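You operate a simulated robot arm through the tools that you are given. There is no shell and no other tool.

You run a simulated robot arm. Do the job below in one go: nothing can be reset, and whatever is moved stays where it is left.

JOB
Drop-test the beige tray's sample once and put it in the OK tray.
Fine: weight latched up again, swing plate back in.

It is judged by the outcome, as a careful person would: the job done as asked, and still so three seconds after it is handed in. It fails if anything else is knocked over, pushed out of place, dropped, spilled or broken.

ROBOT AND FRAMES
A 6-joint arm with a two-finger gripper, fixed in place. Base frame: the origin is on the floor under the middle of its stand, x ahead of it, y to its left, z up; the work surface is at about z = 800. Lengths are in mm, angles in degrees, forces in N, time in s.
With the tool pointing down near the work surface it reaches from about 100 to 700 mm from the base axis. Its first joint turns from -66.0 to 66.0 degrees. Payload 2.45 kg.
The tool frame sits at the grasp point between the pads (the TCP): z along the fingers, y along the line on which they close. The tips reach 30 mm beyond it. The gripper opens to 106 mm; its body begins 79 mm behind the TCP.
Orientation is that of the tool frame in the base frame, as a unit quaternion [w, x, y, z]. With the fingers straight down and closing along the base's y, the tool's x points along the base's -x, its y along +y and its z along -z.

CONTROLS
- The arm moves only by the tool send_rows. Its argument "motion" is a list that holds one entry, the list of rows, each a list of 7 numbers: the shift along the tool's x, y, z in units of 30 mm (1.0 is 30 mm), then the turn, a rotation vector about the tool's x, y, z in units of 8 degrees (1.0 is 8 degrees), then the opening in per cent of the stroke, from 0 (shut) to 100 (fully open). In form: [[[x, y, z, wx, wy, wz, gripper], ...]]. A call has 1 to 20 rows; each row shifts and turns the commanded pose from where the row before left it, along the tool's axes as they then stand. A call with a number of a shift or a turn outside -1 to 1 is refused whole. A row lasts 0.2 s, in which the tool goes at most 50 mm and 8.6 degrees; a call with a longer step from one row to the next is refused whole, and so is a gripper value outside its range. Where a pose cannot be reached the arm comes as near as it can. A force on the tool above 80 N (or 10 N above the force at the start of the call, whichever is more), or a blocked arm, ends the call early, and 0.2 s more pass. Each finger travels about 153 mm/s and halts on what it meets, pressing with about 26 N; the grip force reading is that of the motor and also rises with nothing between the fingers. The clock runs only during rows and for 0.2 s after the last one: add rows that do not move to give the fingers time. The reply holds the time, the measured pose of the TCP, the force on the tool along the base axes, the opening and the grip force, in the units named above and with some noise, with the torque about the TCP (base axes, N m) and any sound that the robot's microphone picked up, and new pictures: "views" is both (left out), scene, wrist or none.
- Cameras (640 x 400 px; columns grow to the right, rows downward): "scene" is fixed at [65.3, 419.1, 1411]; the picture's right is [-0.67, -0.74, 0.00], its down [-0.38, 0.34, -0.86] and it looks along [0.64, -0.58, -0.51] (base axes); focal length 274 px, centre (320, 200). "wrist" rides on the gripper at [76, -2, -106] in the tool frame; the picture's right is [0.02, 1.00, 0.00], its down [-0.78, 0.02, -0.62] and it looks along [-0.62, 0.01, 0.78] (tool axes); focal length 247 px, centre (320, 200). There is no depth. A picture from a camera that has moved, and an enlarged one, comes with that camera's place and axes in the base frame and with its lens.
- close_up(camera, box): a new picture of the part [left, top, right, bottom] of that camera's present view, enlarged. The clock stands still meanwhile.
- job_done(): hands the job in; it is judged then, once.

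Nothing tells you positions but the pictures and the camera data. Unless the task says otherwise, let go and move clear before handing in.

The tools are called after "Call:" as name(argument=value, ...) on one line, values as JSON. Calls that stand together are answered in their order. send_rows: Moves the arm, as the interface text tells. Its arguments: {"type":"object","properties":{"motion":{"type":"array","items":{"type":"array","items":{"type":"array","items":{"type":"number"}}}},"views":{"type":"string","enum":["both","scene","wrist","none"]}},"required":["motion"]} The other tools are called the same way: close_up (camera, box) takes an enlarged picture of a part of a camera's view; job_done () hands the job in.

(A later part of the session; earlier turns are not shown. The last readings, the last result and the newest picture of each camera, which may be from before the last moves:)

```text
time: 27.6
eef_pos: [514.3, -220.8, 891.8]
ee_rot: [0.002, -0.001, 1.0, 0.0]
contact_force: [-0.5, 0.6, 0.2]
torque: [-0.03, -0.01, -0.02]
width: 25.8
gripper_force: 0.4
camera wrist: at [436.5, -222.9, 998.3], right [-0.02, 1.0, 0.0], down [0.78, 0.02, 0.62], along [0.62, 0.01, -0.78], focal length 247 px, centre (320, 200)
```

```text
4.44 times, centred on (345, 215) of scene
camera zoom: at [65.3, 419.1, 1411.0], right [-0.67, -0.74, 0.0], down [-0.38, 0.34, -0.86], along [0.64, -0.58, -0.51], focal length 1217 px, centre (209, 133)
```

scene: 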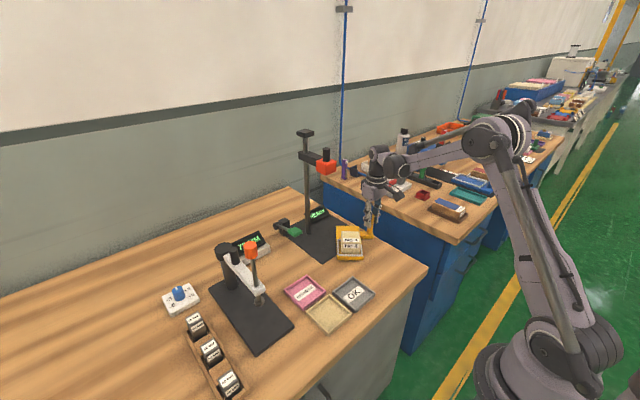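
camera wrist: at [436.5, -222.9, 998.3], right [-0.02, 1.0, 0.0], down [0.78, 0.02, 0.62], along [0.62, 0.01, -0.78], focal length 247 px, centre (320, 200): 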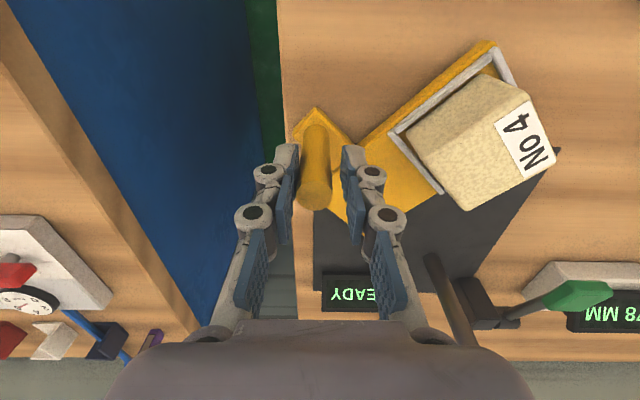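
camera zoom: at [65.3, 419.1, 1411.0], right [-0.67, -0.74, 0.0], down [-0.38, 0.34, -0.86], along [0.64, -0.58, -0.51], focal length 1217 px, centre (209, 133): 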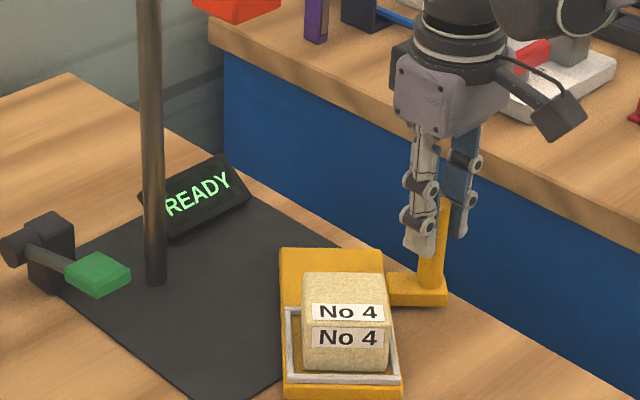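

The plate follows well. Continuing the swing inward.

Call:
send_rows(motion=[[[0.062, 0.203, 0, 0, 0, 0, 24], [0.062, 0.203, 0, 0, 0, 0, 24], [0.03, 0.212, 0, 0, 0, 0, 24], [0.03, 0.212, 0, 0, 0, 0, 24], [-0.003, 0.213, 0, 0, 0, 0, 24], [-0.003, 0.213, 0, 0, 0, 0, 24], [-0.037, 0.21, 0, 0, 0, 0, 24], [0, 0, 0, 0, 0, 0, 24]]])

Call:
close_up(camera="scene", box=[290, 140, 400, 260])

```text
time: 29.4
eef_pos: [508.9, -175.7, 890.1]
ee_rot: [0.001, -0.001, 1.0, 0.0]
contact_force: [0.3, 0.1, -0.5]
torque: [-0.02, 0.02, -0.02]
width: 25.7
gripper_force: 0.0
camera wrist: at [431.9, -178.4, 998.2], right [-0.02, 1.0, 0.0], down [0.78, 0.02, 0.62], along [0.62, 0.01, -0.78], focal length 247 px, centre (320, 200)
```

scene: 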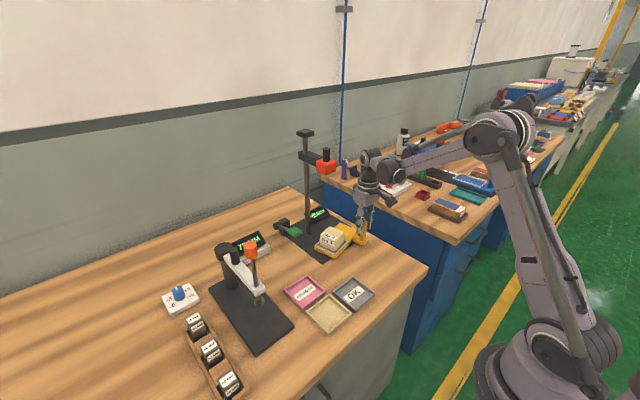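
wrist: 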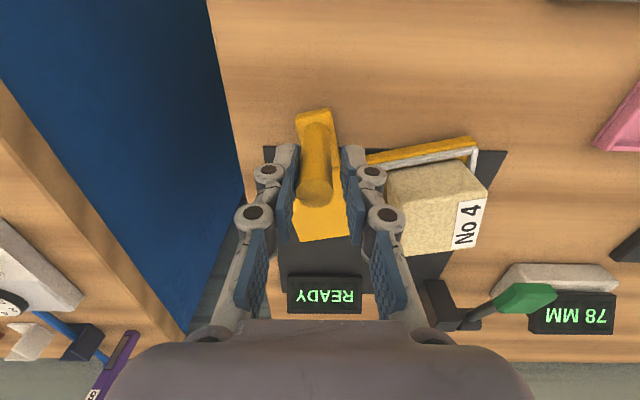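

```text
3.33 times, centred on (345, 200) of scene
camera zoom: at [65.3, 419.1, 1411.0], right [-0.67, -0.74, 0.0], down [-0.38, 0.34, -0.86], along [0.64, -0.58, -0.51], focal length 913 px, centre (237, 200)
```

zoom: 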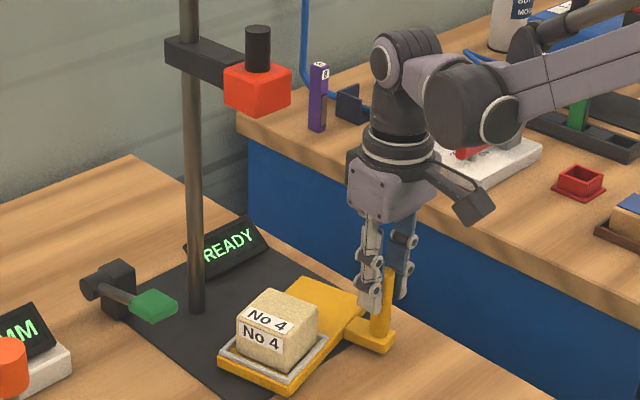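

Roughly 15° of swing remains. Continuing in small steps while watching forces.

Call:
send_rows(motion=[[[-0.05, 0.206, 0, 0, 0, 0, 24], [-0.068, 0.202, 0, 0, 0, 0, 24], [-0.075, 0.198, 0, 0, 0, 0, 24], [0, 0, 0, 0, 0, 0, 24]]])

Call:
close_up(camera="scene", box=[290, 140, 400, 260])

```text
time: 30.4
eef_pos: [512.7, -157.4, 891.8]
ee_rot: [0.002, 0.0, 1.0, -0.001]
contact_force: [-0.3, -0.2, 0.5]
torque: [0.0, 0.01, -0.01]
width: 25.3
gripper_force: 0.1
camera wrist: at [437.1, -160.5, 998.1], right [-0.02, 1.0, 0.0], down [0.78, 0.02, 0.62], along [0.62, 0.01, -0.78], focal length 247 px, centre (320, 200)
```

scene: 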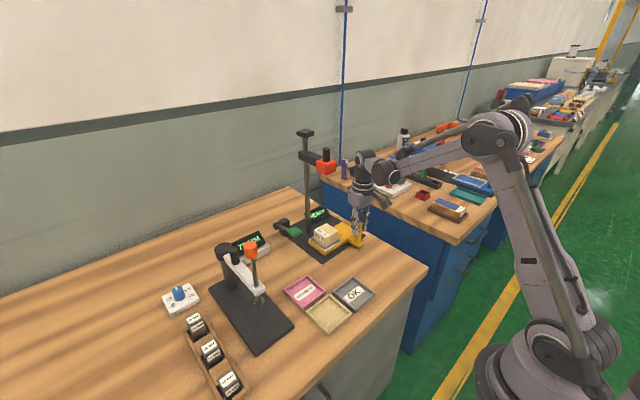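
wrist: 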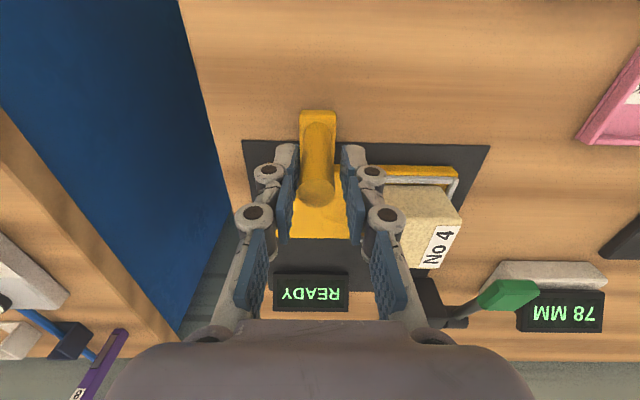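

```text
3.33 times, centred on (345, 200) of scene
camera zoom: at [65.3, 419.1, 1411.0], right [-0.67, -0.74, 0.0], down [-0.38, 0.34, -0.86], along [0.64, -0.58, -0.51], focal length 913 px, centre (237, 200)
```

zoom: 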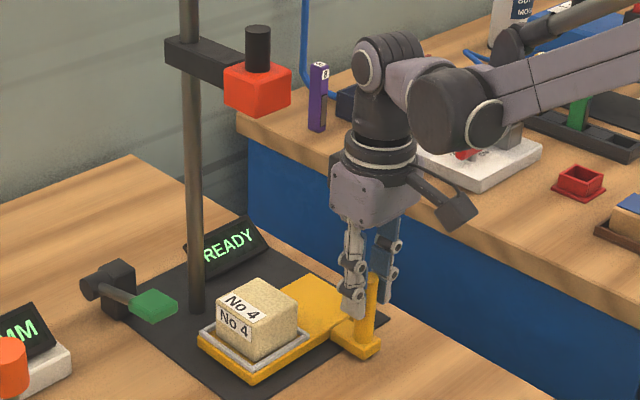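

The plate is almost square with the base. I'll push a few more millimetres gently, looking for its stop.

Call:
send_rows(motion=[[[-0.027, 0.061, 0, 0, 0, 0, 24], [-0.027, 0.061, 0, 0, 0, 0, 24], [0, 0, 0, 0, 0, 0, 24]]])

Call:
close_up(camera="wrist", box=[230, 90, 510, 290])

```text
time: 31.2
eef_pos: [515.5, -156.2, 892.1]
ee_rot: [0.0, 0.0, 1.0, -0.001]
contact_force: [-2.0, -4.9, -1.1]
torque: [-0.12, 0.07, -0.02]
width: 29.1
gripper_force: 2.5
camera wrist: at [438.7, -157.7, 998.3], right [-0.02, 1.0, 0.0], down [0.78, 0.02, 0.62], along [0.62, 0.01, -0.78], focal length 247 px, centre (320, 200)
```

scene: 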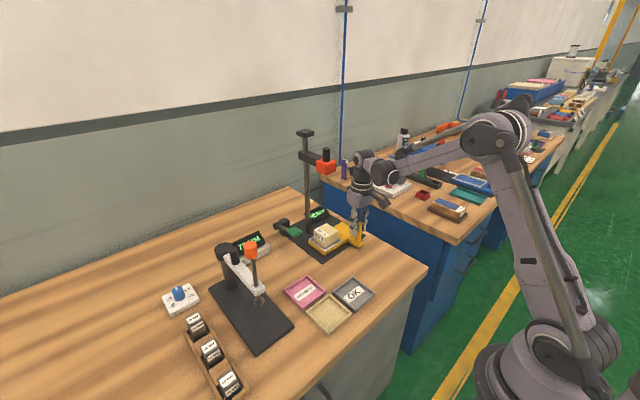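
wrist: 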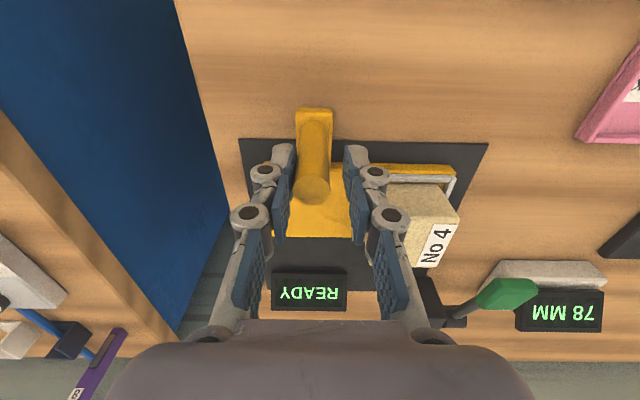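

```text
2.00 times, centred on (370, 190) of wrist
camera zoom: at [438.7, -157.7, 998.3], right [-0.02, 1.0, 0.0], down [0.78, 0.02, 0.62], along [0.62, 0.01, -0.78], focal length 494 px, centre (220, 220)
```

zoom: 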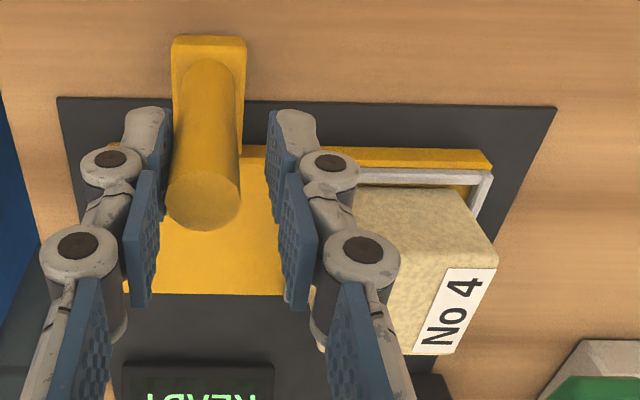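

The plate hit its stop (light -5 N reaction) and is square under the weight. Releasing the handle and rising clear.

Call:
send_rows(motion=[[[0, -0.05, 0, 0, 0, 0, 35], [0, 0, 0, 0, 0, 0, 55], [0, 0, 0, 0, 0, 0, 55], [0, 0, -0.6, 0, 0, 0, 55], [0.3, 0, -0.8, 0, 0, 0, 55], [0.5, 0, -0.8, 0, 0, 0, 55], [0.8, 0, -0.5, 0, 0, 0, 55], [0.9, 0, 0, 0, 0, 0, 55], [0.9, 0, 0, 0, 0, 0, 55], [0, 0, 0, 0, 0, 0, 55]]])

Call:
close_up(camera="scene", box=[270, 120, 390, 260])

Call:
close_up(camera="wrist", box=[230, 60, 510, 320])

```text
time: 33.4
eef_pos: [413.7, -156.3, 973.4]
ee_rot: [0.001, -0.001, 1.0, 0.0]
contact_force: [1.4, 0.9, 0.1]
torque: [0.01, 0.01, 0.04]
width: 58.3
gripper_force: 0.0
camera wrist: at [336.6, -158.4, 1079.5], right [-0.02, 1.0, 0.0], down [0.78, 0.02, 0.62], along [0.62, 0.01, -0.78], focal length 247 px, centre (320, 200)
```

scene: 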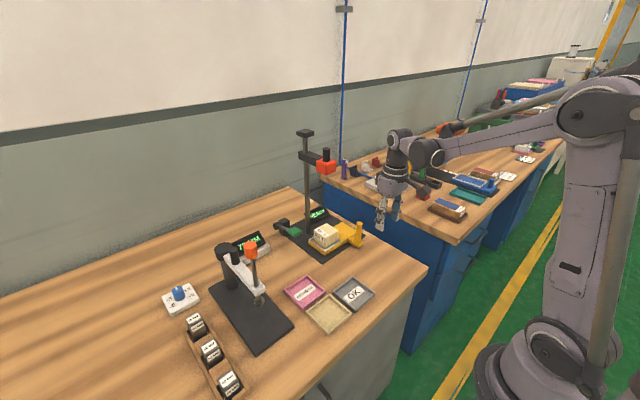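
wrist: 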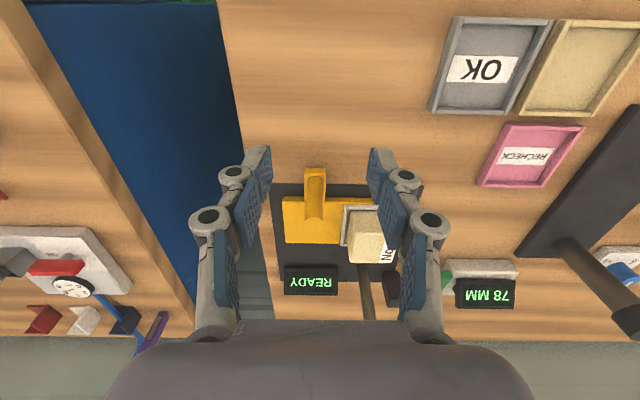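

```text
2.86 times, centred on (330, 190) of scene
camera zoom: at [65.3, 419.1, 1411.0], right [-0.67, -0.74, 0.0], down [-0.38, 0.34, -0.86], along [0.64, -0.58, -0.51], focal length 782 px, centre (291, 229)
```

zoom: 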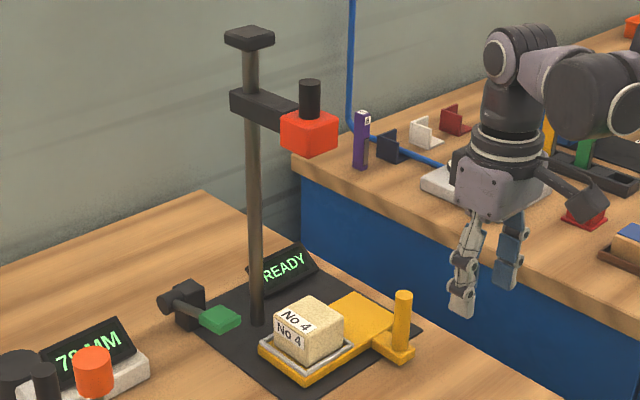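

```text
1.54 times, centred on (370, 190) of wrist
camera zoom: at [336.6, -158.4, 1079.5], right [-0.02, 1.0, 0.0], down [0.78, 0.02, 0.62], along [0.62, 0.01, -0.78], focal length 380 px, centre (243, 215)
```

zoom: 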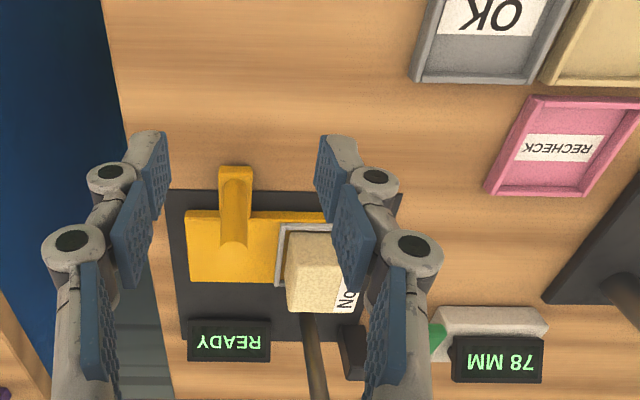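

The sample is right under the weight, display READY. Now I'll move over toward the green release pad with closed fingers for a closer look.

Call:
send_rows(motion=[[[-0.1, 0.75, -0.1, 0, 0, 0, 40], [-0.25, 0.75, -0.1, 0, 0, 0, 20], [-0.25, 0.75, -0.1, 0, 0, 0, 0], [-0.3, 0.75, -0.1, 0, 0, 0, 0], [-0.3, 0.75, -0.1, 0, 0, 0, 0], [-0.3, 0.75, -0.1, 0, 0, 0, 0], [-0.3, 0.75, -0.1, 0, 0, 0, 0], [-0.3, 0.75, -0.1, 0, 0, 0, 0], [-0.3, 0.75, -0.1, 0, 0, 0, 0], [0, 0, 0, 0, 0, 0, 0], [0, 0, 0, 0, 0, 0, 0]]])

Call:
close_up(camera="wrist", box=[180, 100, 460, 320])

Call:
close_up(camera="scene", box=[260, 200, 340, 260])

```text
time: 35.8
eef_pos: [486.4, 46.8, 1000.6]
ee_rot: [0.0, -0.001, 1.0, 0.001]
contact_force: [-0.2, 0.8, 0.7]
torque: [0.0, -0.02, 0.03]
width: 0.0
gripper_force: 26.7
camera wrist: at [408.6, 44.1, 1106.8], right [-0.02, 1.0, 0.0], down [0.78, 0.02, 0.62], along [0.62, 0.01, -0.78], focal length 247 px, centre (320, 200)
```

scene: 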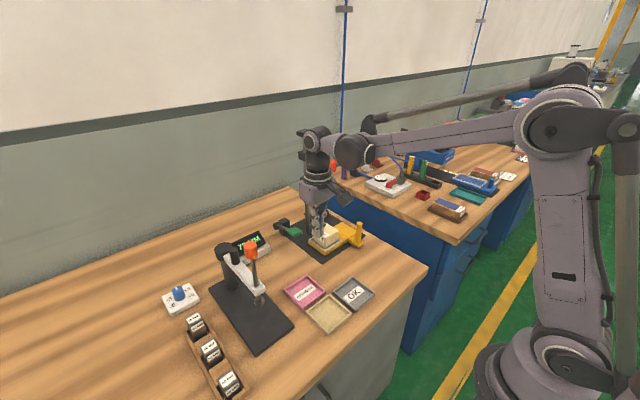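
wrist: 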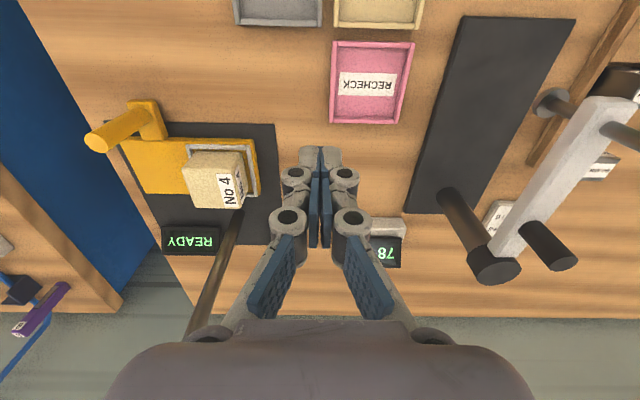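

```text
1.82 times, centred on (320, 210) of wrist
camera zoom: at [408.6, 44.1, 1106.8], right [-0.02, 1.0, 0.0], down [0.78, 0.02, 0.62], along [0.62, 0.01, -0.78], focal length 449 px, centre (320, 182)
```

zoom: 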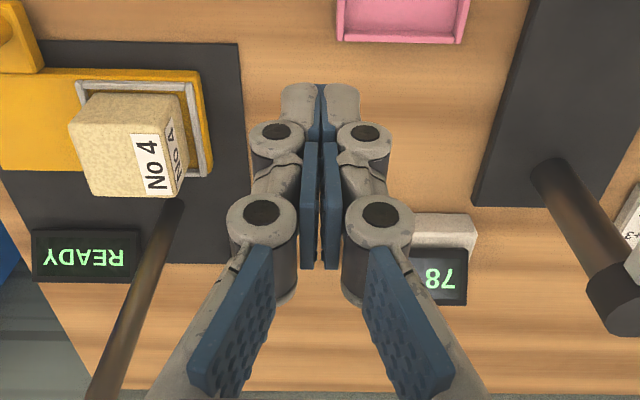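

```text
6.67 times, centred on (300, 230) of scene
camera zoom: at [65.3, 419.1, 1411.0], right [-0.67, -0.74, 0.0], down [-0.38, 0.34, -0.86], along [0.64, -0.58, -0.51], focal length 1826 px, centre (453, 0)
```

zoom: 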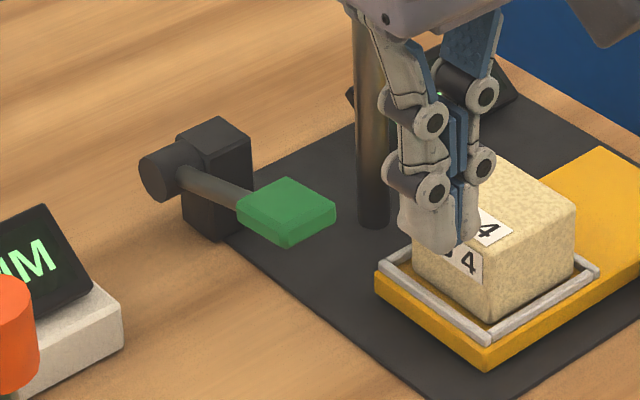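

The pad triangulates to about (634,8,883), on a lever hinged further back. To keep the gripper well away from the weight's drop path I'll tilt the tool 20° (top leaning to +y) and approach above the pad.

Call:
send_rows(motion=[[[0, 0, 0, 0.83, 0, 0, 0], [0, 0, 0, 0.83, 0, 0, 0], [0, 0, 0, 0.84, 0, 0, 0], [-0.822, -0.13, 0.343, 0, 0, 0, 0], [-0.822, -0.13, 0.343, 0, 0, 0, 0], [-0.822, -0.13, 0.343, 0, 0, 0, 0], [-0.822, -0.13, 0.343, 0, 0, 0, 0], [-0.822, -0.13, 0.343, 0, 0, 0, 0], [-0.822, -0.13, 0.343, 0, 0, 0, 0], [0, 0, 0, 0, 0, 0, 0], [0, 0, 0, 0, 0, 0, 0]]])

Call:
close_up(camera="scene", box=[250, 130, 350, 260])

Call:
close_up(camera="wrist", box=[180, 100, 460, 320])

```text
time: 38.2
eef_pos: [634.0, 3.7, 949.4]
ee_rot: [0.001, 0.0, 0.985, -0.173]
contact_force: [-0.3, 0.3, -0.9]
torque: [0.0, 0.04, 0.03]
width: 0.0
gripper_force: 26.0
camera wrist: at [556.9, 37.6, 1051.1], right [-0.02, 0.94, -0.34], down [0.78, 0.23, 0.58], along [0.62, -0.25, -0.74], focal length 247 px, centre (320, 200)
```

scene: 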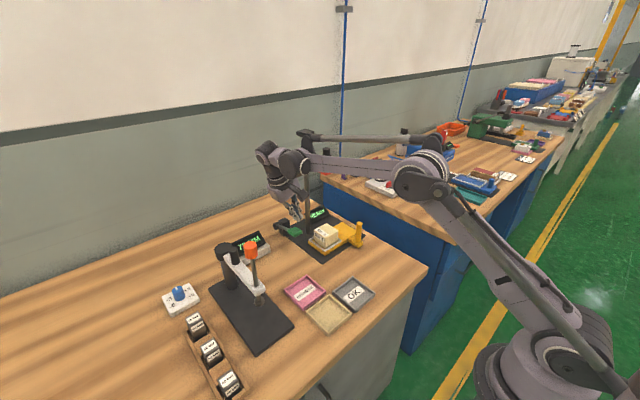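
wrist: 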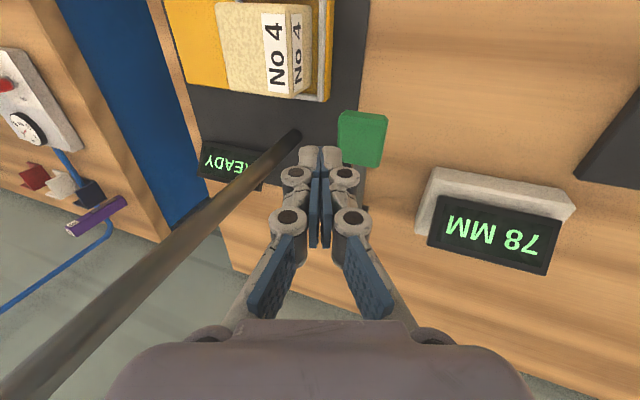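

```text
3.08 times, centred on (300, 195) of scene
camera zoom: at [65.3, 419.1, 1411.0], right [-0.67, -0.74, 0.0], down [-0.38, 0.34, -0.86], along [0.64, -0.58, -0.51], focal length 843 px, centre (382, 215)
```

zoom: 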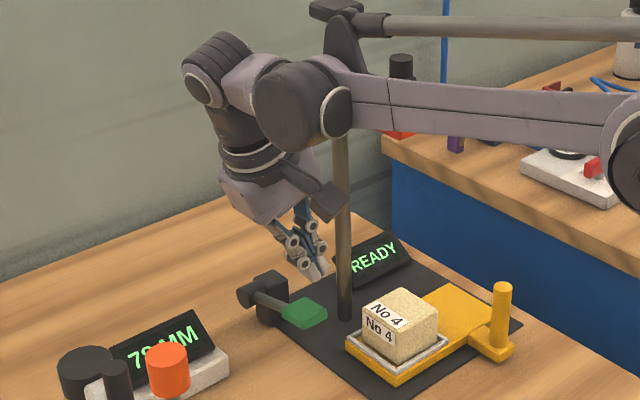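

```text
1.82 times, centred on (320, 210) of wrist
camera zoom: at [556.9, 37.6, 1051.1], right [-0.02, 0.94, -0.34], down [0.78, 0.23, 0.58], along [0.62, -0.25, -0.74], focal length 449 px, centre (320, 182)
```

zoom: 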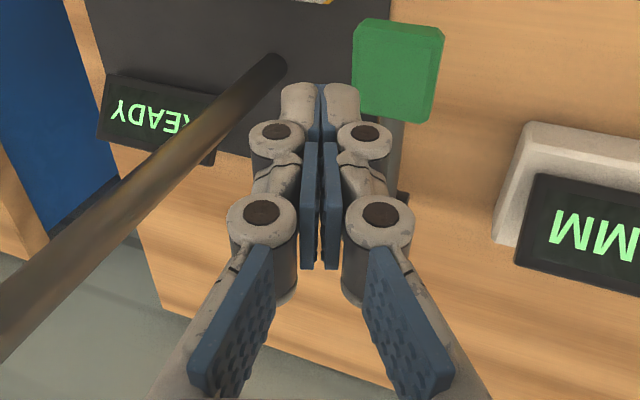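

The fingertips are just beside/above the pad (centre ≈(632,10,884)) and the arm is well clear of the weight. I'll shift 5 mm toward the pad's free end and descend to just above it.

Call:
send_rows(motion=[[[0.17, 0.1, 0.28, 0, 0, 0, 0], [0, 0.1, 0.28, 0, 0, 0, 0], [0, 0.085, 0.22, 0, 0, 0, 0], [0, 0, 0, 0, 0, 0, 0]]], views="wrist")

Call:
close_up(camera="scene", box=[270, 180, 350, 250])

```text
time: 39.2
eef_pos: [628.8, 4.8, 924.1]
ee_rot: [0.001, -0.001, 0.985, -0.174]
contact_force: [-0.2, -0.6, -0.7]
torque: [-0.05, -0.01, -0.02]
width: 0.0
gripper_force: 25.5
camera wrist: at [551.9, 37.5, 1025.6], right [-0.02, 0.94, -0.34], down [0.78, 0.23, 0.58], along [0.62, -0.25, -0.74], focal length 247 px, centre (320, 200)
```

wrist: 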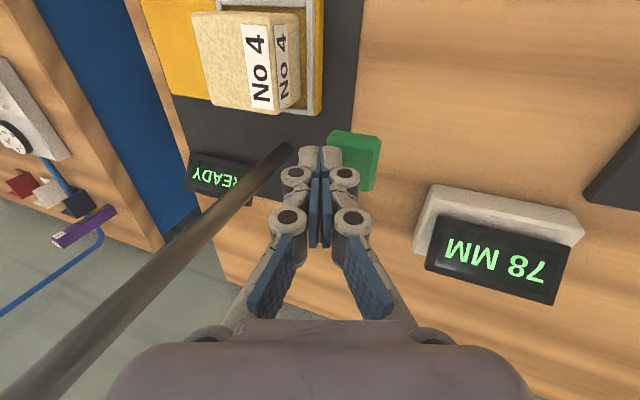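

```text
5.71 times, centred on (310, 215) of scene
camera zoom: at [65.3, 419.1, 1411.0], right [-0.67, -0.74, 0.0], down [-0.38, 0.34, -0.86], along [0.64, -0.58, -0.51], focal length 1565 px, centre (377, 114)
```

zoom: 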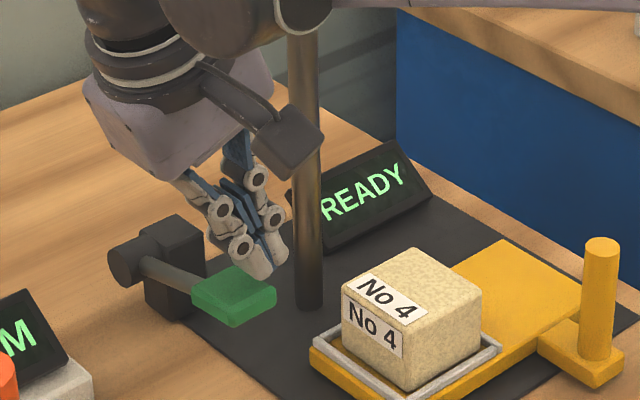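

The tips are over the pad's -y edge, so I'll shift 8 mm to +y to centre and come down to touch.

Call:
send_rows(motion=[[[0, 0.25, -0.09, 0, 0, 0, 0], [0, 0.04, 0.11, 0, 0, 0, 0], [0, 0.046, 0.125, 0, 0, 0, 0], [0, 0, 0, 0, 0, 0, 0]]], views="wrist")

Call:
close_up(camera="scene", box=[270, 180, 350, 250])

```text
time: 40.2
eef_pos: [629.0, 10.7, 919.0]
ee_rot: [0.001, -0.001, 0.985, -0.173]
contact_force: [0.2, -0.4, 0.4]
torque: [0.03, 0.01, -0.02]
width: 0.1
gripper_force: 25.8
camera wrist: at [552.0, 45.4, 1018.1], right [-0.02, 0.94, -0.34], down [0.78, 0.23, 0.58], along [0.62, -0.25, -0.74], focal length 247 px, centre (320, 200)
```

wrist: 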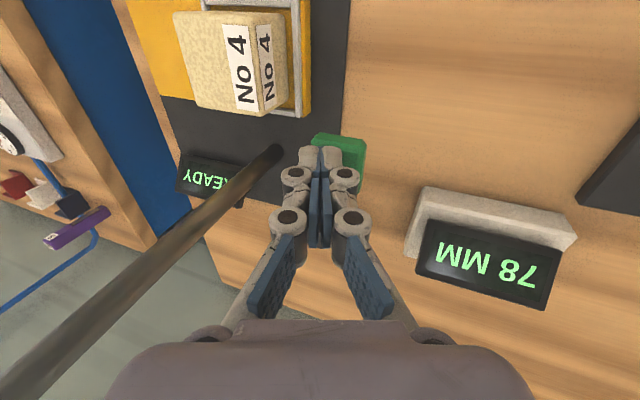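

```text
5.71 times, centred on (310, 215) of scene
camera zoom: at [65.3, 419.1, 1411.0], right [-0.67, -0.74, 0.0], down [-0.38, 0.34, -0.86], along [0.64, -0.58, -0.51], focal length 1565 px, centre (377, 114)
```

zoom: 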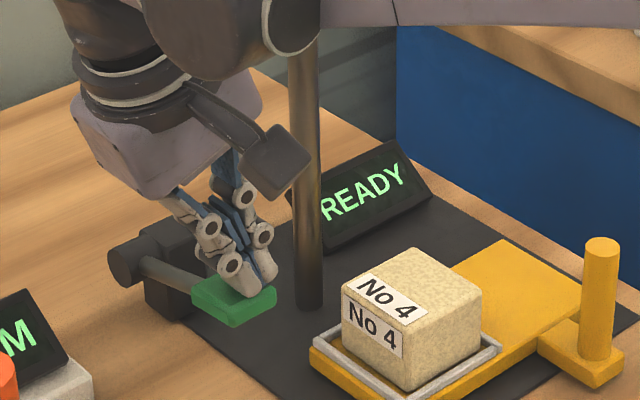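

The tips now sit over the pad. Pressing down in small steps.

Call:
send_rows(motion=[[[-0.1, 0.1, 0.1, 0, 0, 0, 0], [0, 0.046, 0.125, 0, 0, 0, 0], [0, 0.046, 0.125, 0, 0, 0, 0], [0, 0, 0, 0, 0, 0, 0]]], views="scene")

Call:
close_up(camera="scene", box=[270, 130, 370, 250])

```text
time: 41.2
eef_pos: [632.4, 13.6, 905.8]
ee_rot: [0.0, 0.0, 0.985, -0.174]
contact_force: [-0.3, -0.2, 1.5]
torque: [-0.01, 0.02, -0.01]
width: 0.0
gripper_force: 25.4
```

scene: 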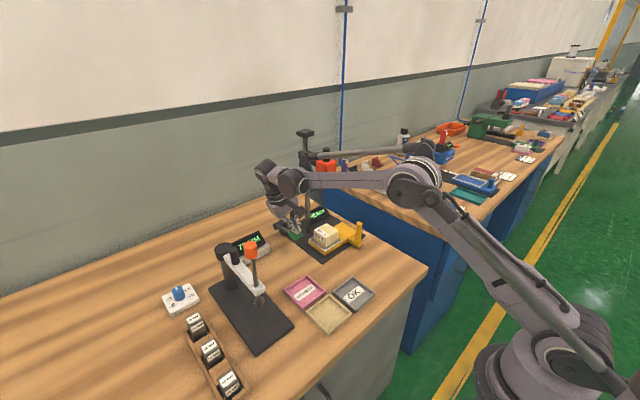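

```text
3.33 times, centred on (320, 190) of scene
camera zoom: at [65.2, 419.1, 1411.0], right [-0.67, -0.74, 0.0], down [-0.38, 0.34, -0.86], along [0.64, -0.58, -0.51], focal length 913 px, centre (320, 233)
```

zoom: 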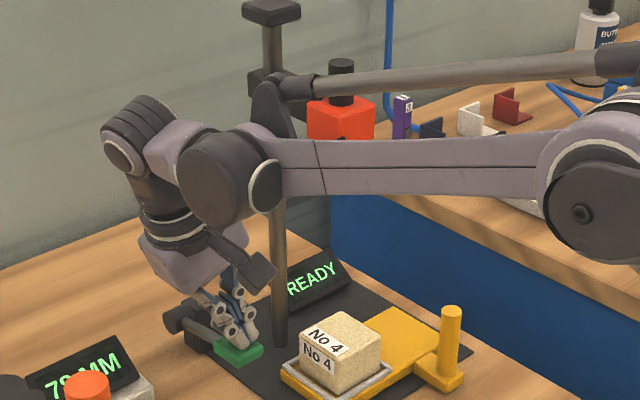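

The lever moves with very little force; weight still up. Pressing further.

Call:
send_rows(motion=[[[0, 0.046, 0.125, 0, 0, 0, 0], [0, 0.046, 0.125, 0, 0, 0, 0], [0, 0, 0, 0, 0, 0, 0]]], views="wrist")

Call:
close_up(camera="scene", box=[270, 130, 370, 250])

```text
time: 42.0
eef_pos: [632.1, 14.0, 898.3]
ee_rot: [0.001, -0.002, 0.985, -0.173]
contact_force: [-1.9, 0.5, 2.6]
torque: [-0.01, 0.04, 0.01]
width: 0.2
gripper_force: 26.2
camera wrist: at [554.9, 47.4, 997.9], right [-0.02, 0.94, -0.34], down [0.78, 0.23, 0.58], along [0.62, -0.25, -0.74], focal length 247 px, centre (320, 200)
```

wrist: 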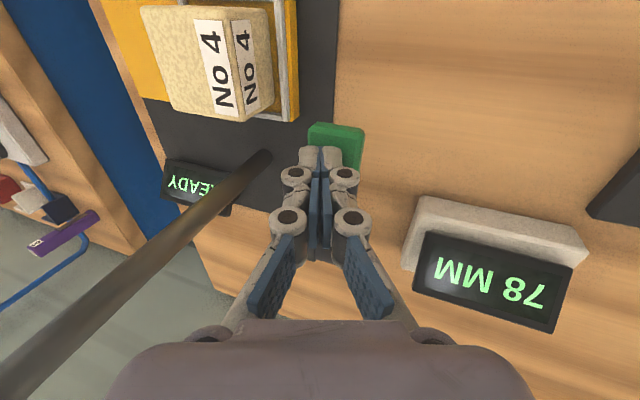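

```text
3.33 times, centred on (320, 190) of scene
camera zoom: at [65.2, 419.1, 1411.0], right [-0.67, -0.74, 0.0], down [-0.38, 0.34, -0.86], along [0.64, -0.58, -0.51], focal length 913 px, centre (320, 233)
```

zoom: 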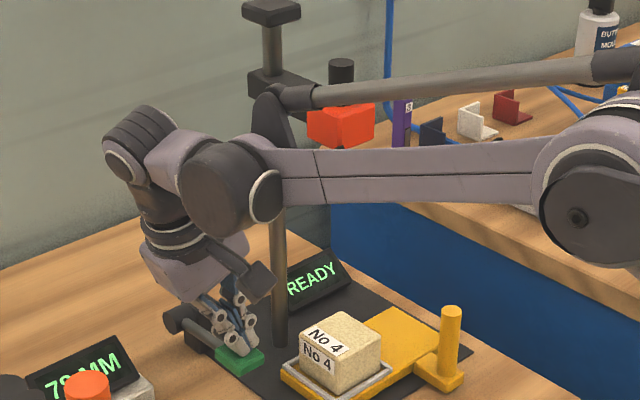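

Call:
send_rows(motion=[[[0, 0.046, 0.125, 0, 0, 0, 0], [0, 0.046, 0.125, 0, 0, 0, 0], [0, 0, 0, 0, 0, 0, 0]]], views="wrist")

Call:
close_up(camera="scene", box=[270, 130, 370, 250])

```text
time: 42.8
eef_pos: [631.4, 12.4, 888.9]
ee_rot: [0.001, -0.001, 0.985, -0.173]
contact_force: [-2.6, -0.8, 2.2]
torque: [-0.04, -0.03, 0.0]
width: 0.0
gripper_force: 25.9
camera wrist: at [554.8, 47.5, 990.0], right [-0.02, 0.94, -0.34], down [0.78, 0.23, 0.58], along [0.62, -0.25, -0.74], focal length 247 px, centre (320, 200)
```

wrist: 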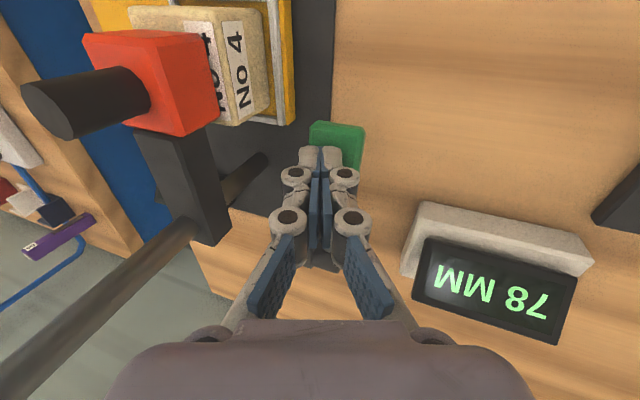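

```text
3.33 times, centred on (320, 190) of scene
camera zoom: at [65.2, 419.1, 1411.0], right [-0.67, -0.74, 0.0], down [-0.38, 0.34, -0.86], along [0.64, -0.58, -0.51], focal length 913 px, centre (320, 233)
```

zoom: 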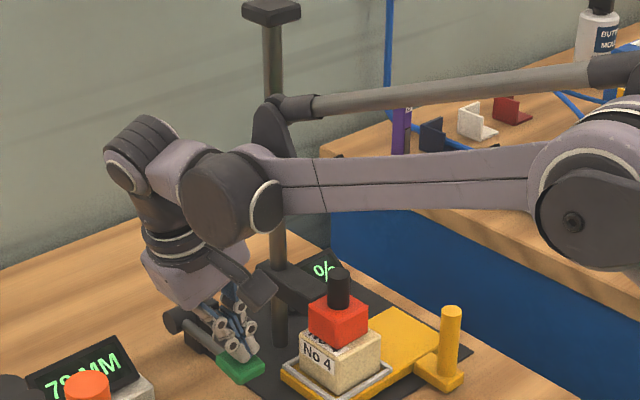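

The weight dropped onto the sample and the display changed. Backing off the lever upward and to +y, then reading the display.

Call:
send_rows(motion=[[[0, -0.1, -0.28, 0, 0, 0, 0], [0, -0.171, -0.47, 0, 0, 0, 0], [0, -0.171, -0.6, 0, 0, 0, 0], [0.3, -0.171, -0.8, 0, 0, 0, 0], [0.8, 0, -0.7, 0, 0, 0, 0], [0.9, 0, -0.5, 0, 0, 0, 0], [0.9, 0, 0, 0, 0, 0, 0], [0.9, 0, 0, 0, 0, 0, 0], [0.9, 0, 0, 0, 0, 0, 0], [0, 0, 0, 0, 0, 0, 0]]])

Call:
close_up(camera="scene", box=[260, 110, 380, 260])

Call:
close_up(camera="wrist", box=[100, 100, 380, 320])

```text
time: 45.0
eef_pos: [489.3, 30.5, 990.2]
ee_rot: [0.001, -0.001, 0.985, -0.173]
contact_force: [0.3, -1.1, 0.2]
torque: [0.02, -0.01, 0.02]
width: 0.0
gripper_force: 26.6
camera wrist: at [413.0, 64.4, 1090.5], right [-0.02, 0.94, -0.34], down [0.78, 0.23, 0.58], along [0.62, -0.25, -0.74], focal length 247 px, centre (320, 200)
```

scene: 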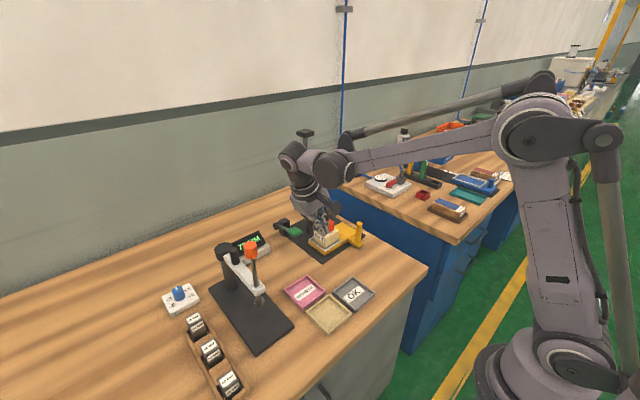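
wrist: 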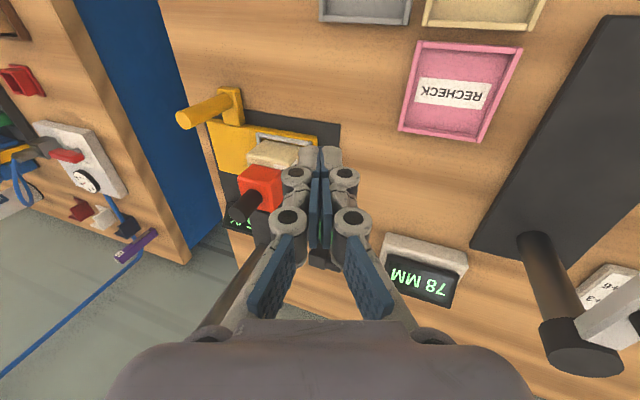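

```text
2.67 times, centred on (320, 185) of scene
camera zoom: at [65.2, 419.1, 1411.0], right [-0.67, -0.74, 0.0], down [-0.38, 0.34, -0.86], along [0.64, -0.58, -0.51], focal length 730 px, centre (320, 240)
```

zoom: 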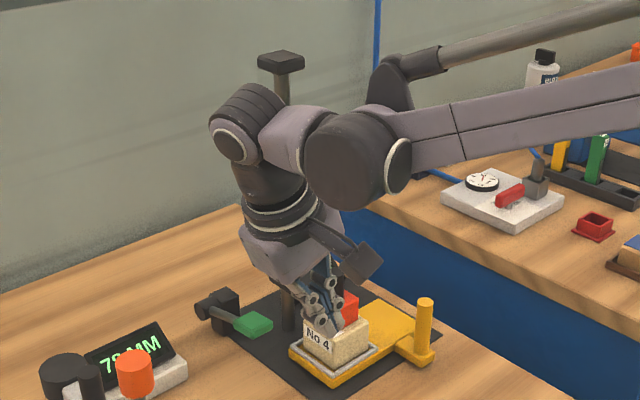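

```text
1.82 times, centred on (240, 210) of wrist
camera zoom: at [413.0, 64.4, 1090.5], right [-0.02, 0.94, -0.34], down [0.78, 0.23, 0.58], along [0.62, -0.25, -0.74], focal length 449 px, centre (466, 182)
```

zoom: 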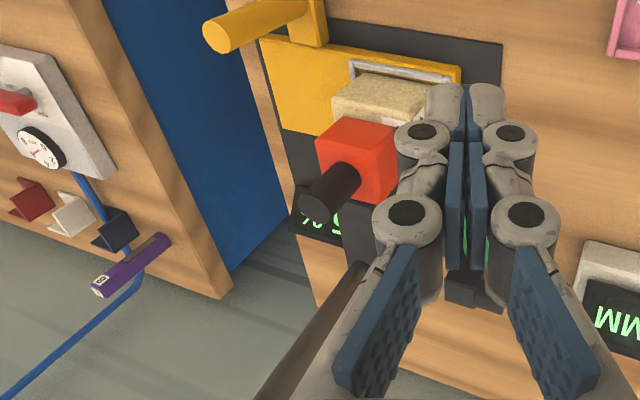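

The lever sprang back and the weight rests on the sample. I'll straighten the tool and look from in front of the weight with the fingers open.

Call:
send_rows(motion=[[[0, 0, -0.5, -0.83, 0, 0, 0], [0, 0, -0.5, -0.83, 0, 0, 20], [0, 0, -0.5, -0.84, 0, 0, 40], [0.3, -0.74, -0.1, 0, 0, 0, 60], [0.3, -0.74, -0.1, 0, 0, 0, 70], [0.3, -0.74, -0.1, 0, 0, 0, 70], [0.3, -0.74, -0.1, 0, 0, 0, 70], [0.2, -0.74, -0.1, 0, 0, 0, 70], [0, 0, 0, 0, 0, 0, 70], [0, 0, 0, 0, 0, 0, 70]]])

Call:
close_up(camera="scene", box=[260, 110, 380, 260])

Call:
close_up(camera="wrist", box=[220, 100, 440, 320])

```text
time: 47.2
eef_pos: [448.7, -70.9, 1049.2]
ee_rot: [0.001, -0.001, 1.0, 0.0]
contact_force: [-0.5, -0.8, 0.3]
torque: [-0.02, -0.02, 0.01]
width: 74.2
gripper_force: 0.0
camera wrist: at [371.6, -73.0, 1155.2], right [-0.02, 1.0, 0.0], down [0.78, 0.02, 0.62], along [0.62, 0.01, -0.78], focal length 247 px, centre (320, 200)
```

scene: 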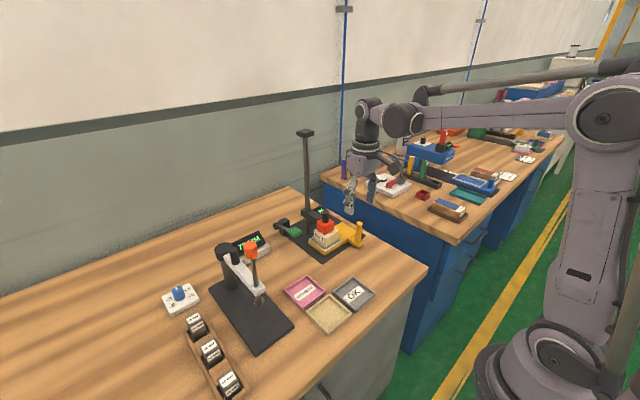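
wrist: 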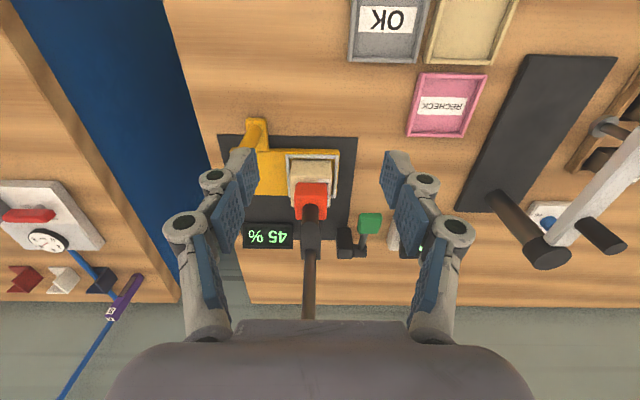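

```text
2.67 times, centred on (320, 185) of scene
camera zoom: at [65.3, 419.1, 1411.0], right [-0.67, -0.74, 0.0], down [-0.38, 0.34, -0.86], along [0.64, -0.58, -0.51], focal length 730 px, centre (320, 240)
```

zoom: 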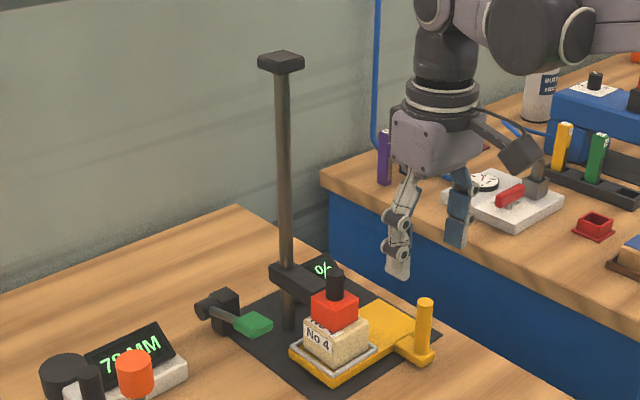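

```text
1.82 times, centred on (330, 210) of wrist
camera zoom: at [371.6, -73.0, 1155.2], right [-0.02, 1.0, 0.0], down [0.78, 0.02, 0.62], along [0.62, 0.01, -0.78], focal length 449 px, centre (302, 182)
```

zoom: 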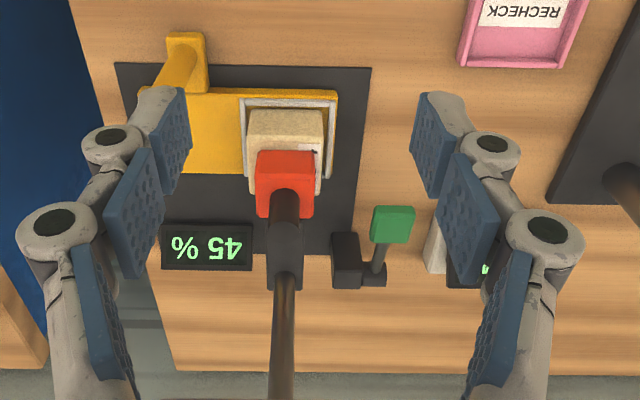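

Display reads 45 %. Zooming on the weight and knob to plan the lift.

Call:
close_up(camera="wrist", box=[270, 140, 350, 270])

Call:
close_up(camera="scene", box=[290, 195, 370, 260])

```text
3.08 times, centred on (310, 205) of wrist
camera zoom: at [371.6, -73.0, 1155.2], right [-0.02, 1.0, 0.0], down [0.78, 0.02, 0.62], along [0.62, 0.01, -0.78], focal length 760 px, centre (351, 185)
```

zoom: 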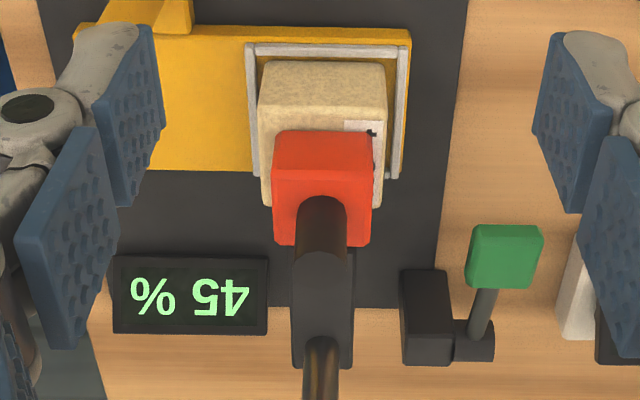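

```text
6.15 times, centred on (330, 228) of scene
camera zoom: at [65.3, 419.1, 1411.0], right [-0.67, -0.74, 0.0], down [-0.38, 0.34, -0.86], along [0.64, -0.58, -0.51], focal length 1685 px, centre (258, 31)
```

zoom: 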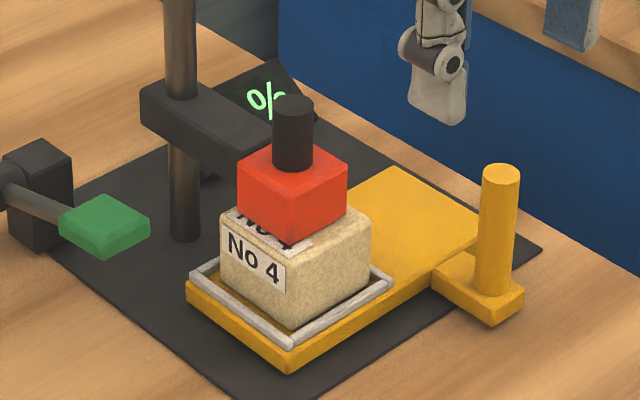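

Call:
close_up(camera="wrist", box=[292, 170, 332, 235])

```text
6.15 times, centred on (312, 202) of wrist
camera zoom: at [371.6, -73.0, 1155.2], right [-0.02, 1.0, 0.0], down [0.78, 0.02, 0.62], along [0.62, 0.01, -0.78], focal length 1520 px, centre (369, 185)
```

zoom: 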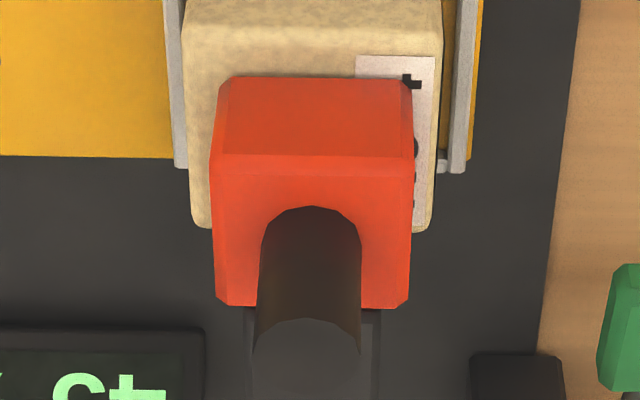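

Weight block is about 44 mm square centred near (594,-82), knob about (595,-82) from z 894 to 930. Moving above the knob.

Call:
send_rows(motion=[[[-0.81, -0.062, 0.25, 0, 0, 0, 70], [-0.81, -0.062, 0.25, 0, 0, 0, 70], [-0.81, -0.062, 0.25, 0, 0, 0, 70], [-0.81, -0.062, 0.25, 0, 0, 0, 70], [-0.81, -0.062, 0.25, 0, 0, 0, 70], [-0.81, -0.062, 0.25, 0, 0, 0, 70], [0, 0, 0, 0, 0, 0, 70], [0, 0, 0, 0, 0, 0, 70]]])

Call:
close_up(camera="wrist", box=[240, 80, 400, 260])

Call:
close_up(camera="scene", box=[260, 110, 380, 260])

```text
time: 49.0
eef_pos: [595.1, -80.1, 1003.8]
ee_rot: [0.001, -0.001, 1.0, 0.001]
contact_force: [0.5, 0.0, -0.5]
torque: [0.04, 0.02, 0.0]
width: 74.1
gripper_force: 0.1
camera wrist: at [518.1, -83.6, 1110.1], right [-0.02, 1.0, 0.0], down [0.78, 0.02, 0.62], along [0.62, 0.01, -0.78], focal length 247 px, centre (320, 200)
```

scene: 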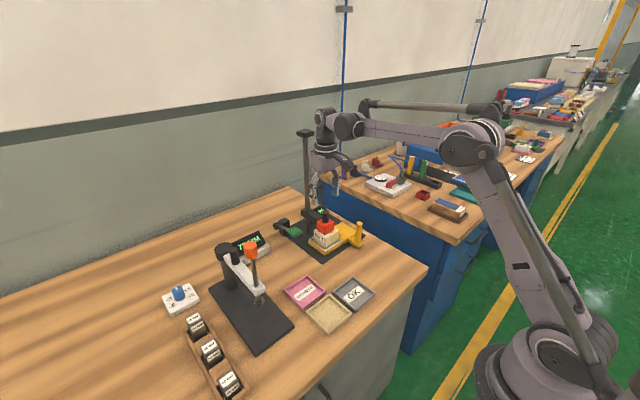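
wrist: 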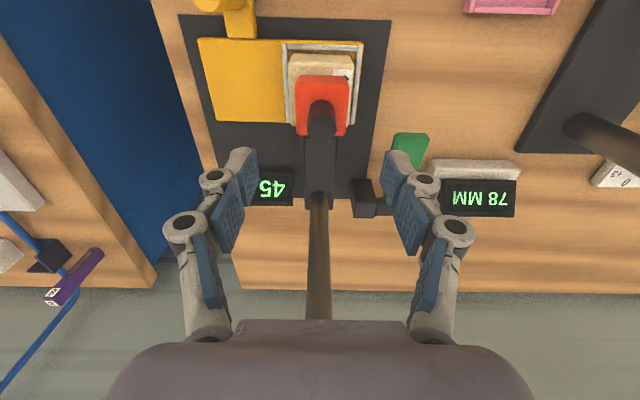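

```text
2.22 times, centred on (320, 170) of wrist
camera zoom: at [518.1, -83.6, 1110.1], right [-0.02, 1.0, 0.0], down [0.78, 0.02, 0.62], along [0.62, 0.01, -0.78], focal length 549 px, centre (320, 267)
```

zoom: 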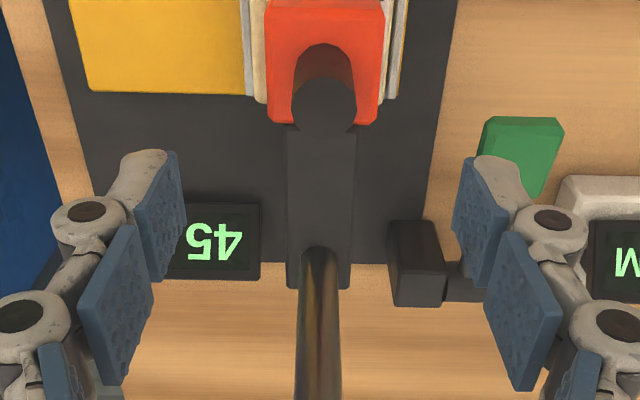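

```text
2.67 times, centred on (320, 185) of scene
camera zoom: at [65.3, 419.1, 1411.0], right [-0.67, -0.74, 0.0], down [-0.38, 0.34, -0.86], along [0.64, -0.58, -0.51], focal length 730 px, centre (320, 240)
```

zoom: 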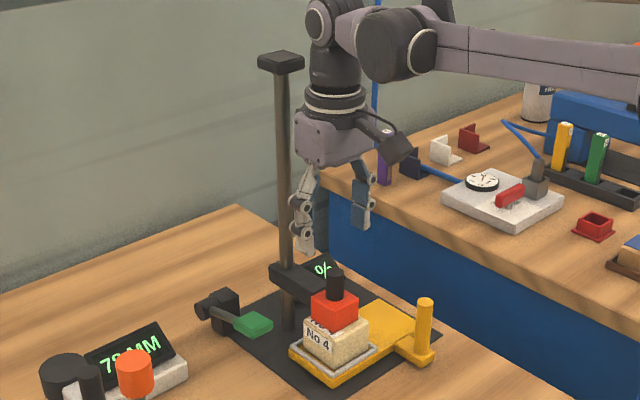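

The knob's top is at about (592,-82,930). Descending around it and gripping.

Call:
send_rows(motion=[[[0.08, -0.05, 0.7, 0, 0, 0, 70], [0, 0, 0.7, 0, 0, 0, 70], [0, 0, 0.6, 0, 0, 0, 70], [0, 0, 0.5, 0, 0, 0, 70], [0, 0, 0, 0, 0, 0, 70], [0, 0, 0, 0, 0, 0, 70]]])

Call:
close_up(camera="wrist", box=[240, 100, 400, 280])

Call:
close_up(camera="scene", box=[280, 180, 380, 260])

```text
time: 50.4
eef_pos: [592.0, -81.9, 928.5]
ee_rot: [0.001, -0.001, 1.0, 0.0]
contact_force: [-0.9, -0.3, 0.6]
torque: [0.01, 0.0, 0.0]
width: 74.1
gripper_force: 0.1
camera wrist: at [515.4, -85.4, 1034.8], right [-0.02, 1.0, 0.0], down [0.78, 0.02, 0.62], along [0.62, 0.01, -0.78], focal length 247 px, centre (320, 200)
```

scene: 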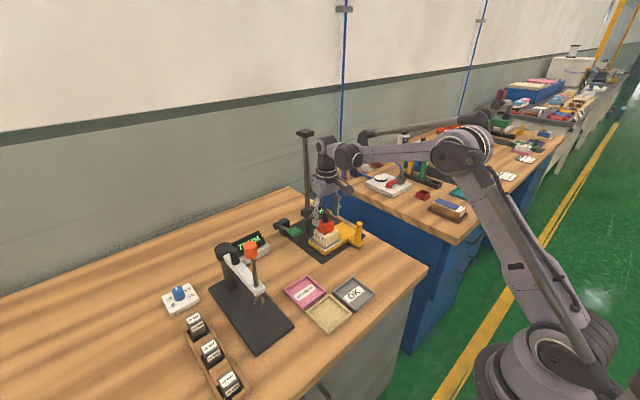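
wrist: 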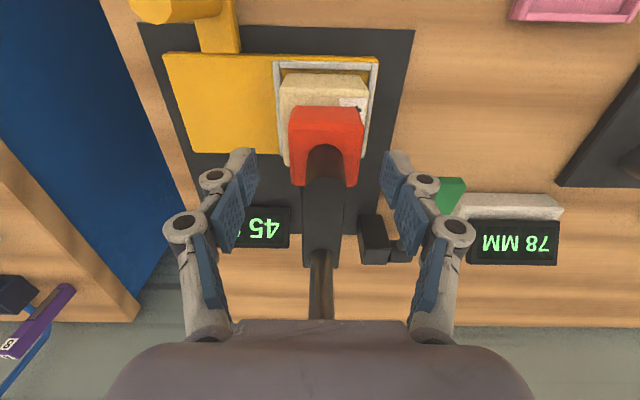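

```text
2.22 times, centred on (320, 190) of wrist
camera zoom: at [515.4, -85.4, 1034.8], right [-0.02, 1.0, 0.0], down [0.78, 0.02, 0.62], along [0.62, 0.01, -0.78], focal length 549 px, centre (320, 222)
```

zoom: 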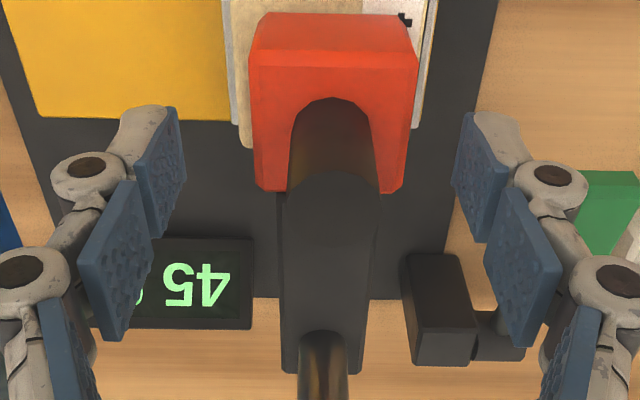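

```text
5.00 times, centred on (330, 220) of scene
camera zoom: at [65.3, 419.1, 1411.0], right [-0.67, -0.74, 0.0], down [-0.38, 0.34, -0.86], along [0.64, -0.58, -0.51], focal length 1369 px, centre (270, 100)
```

zoom: 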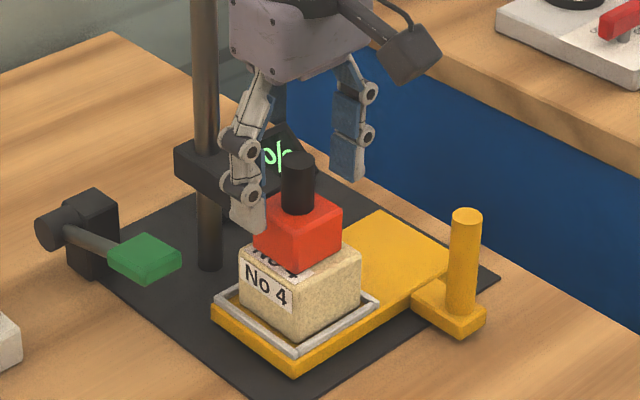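

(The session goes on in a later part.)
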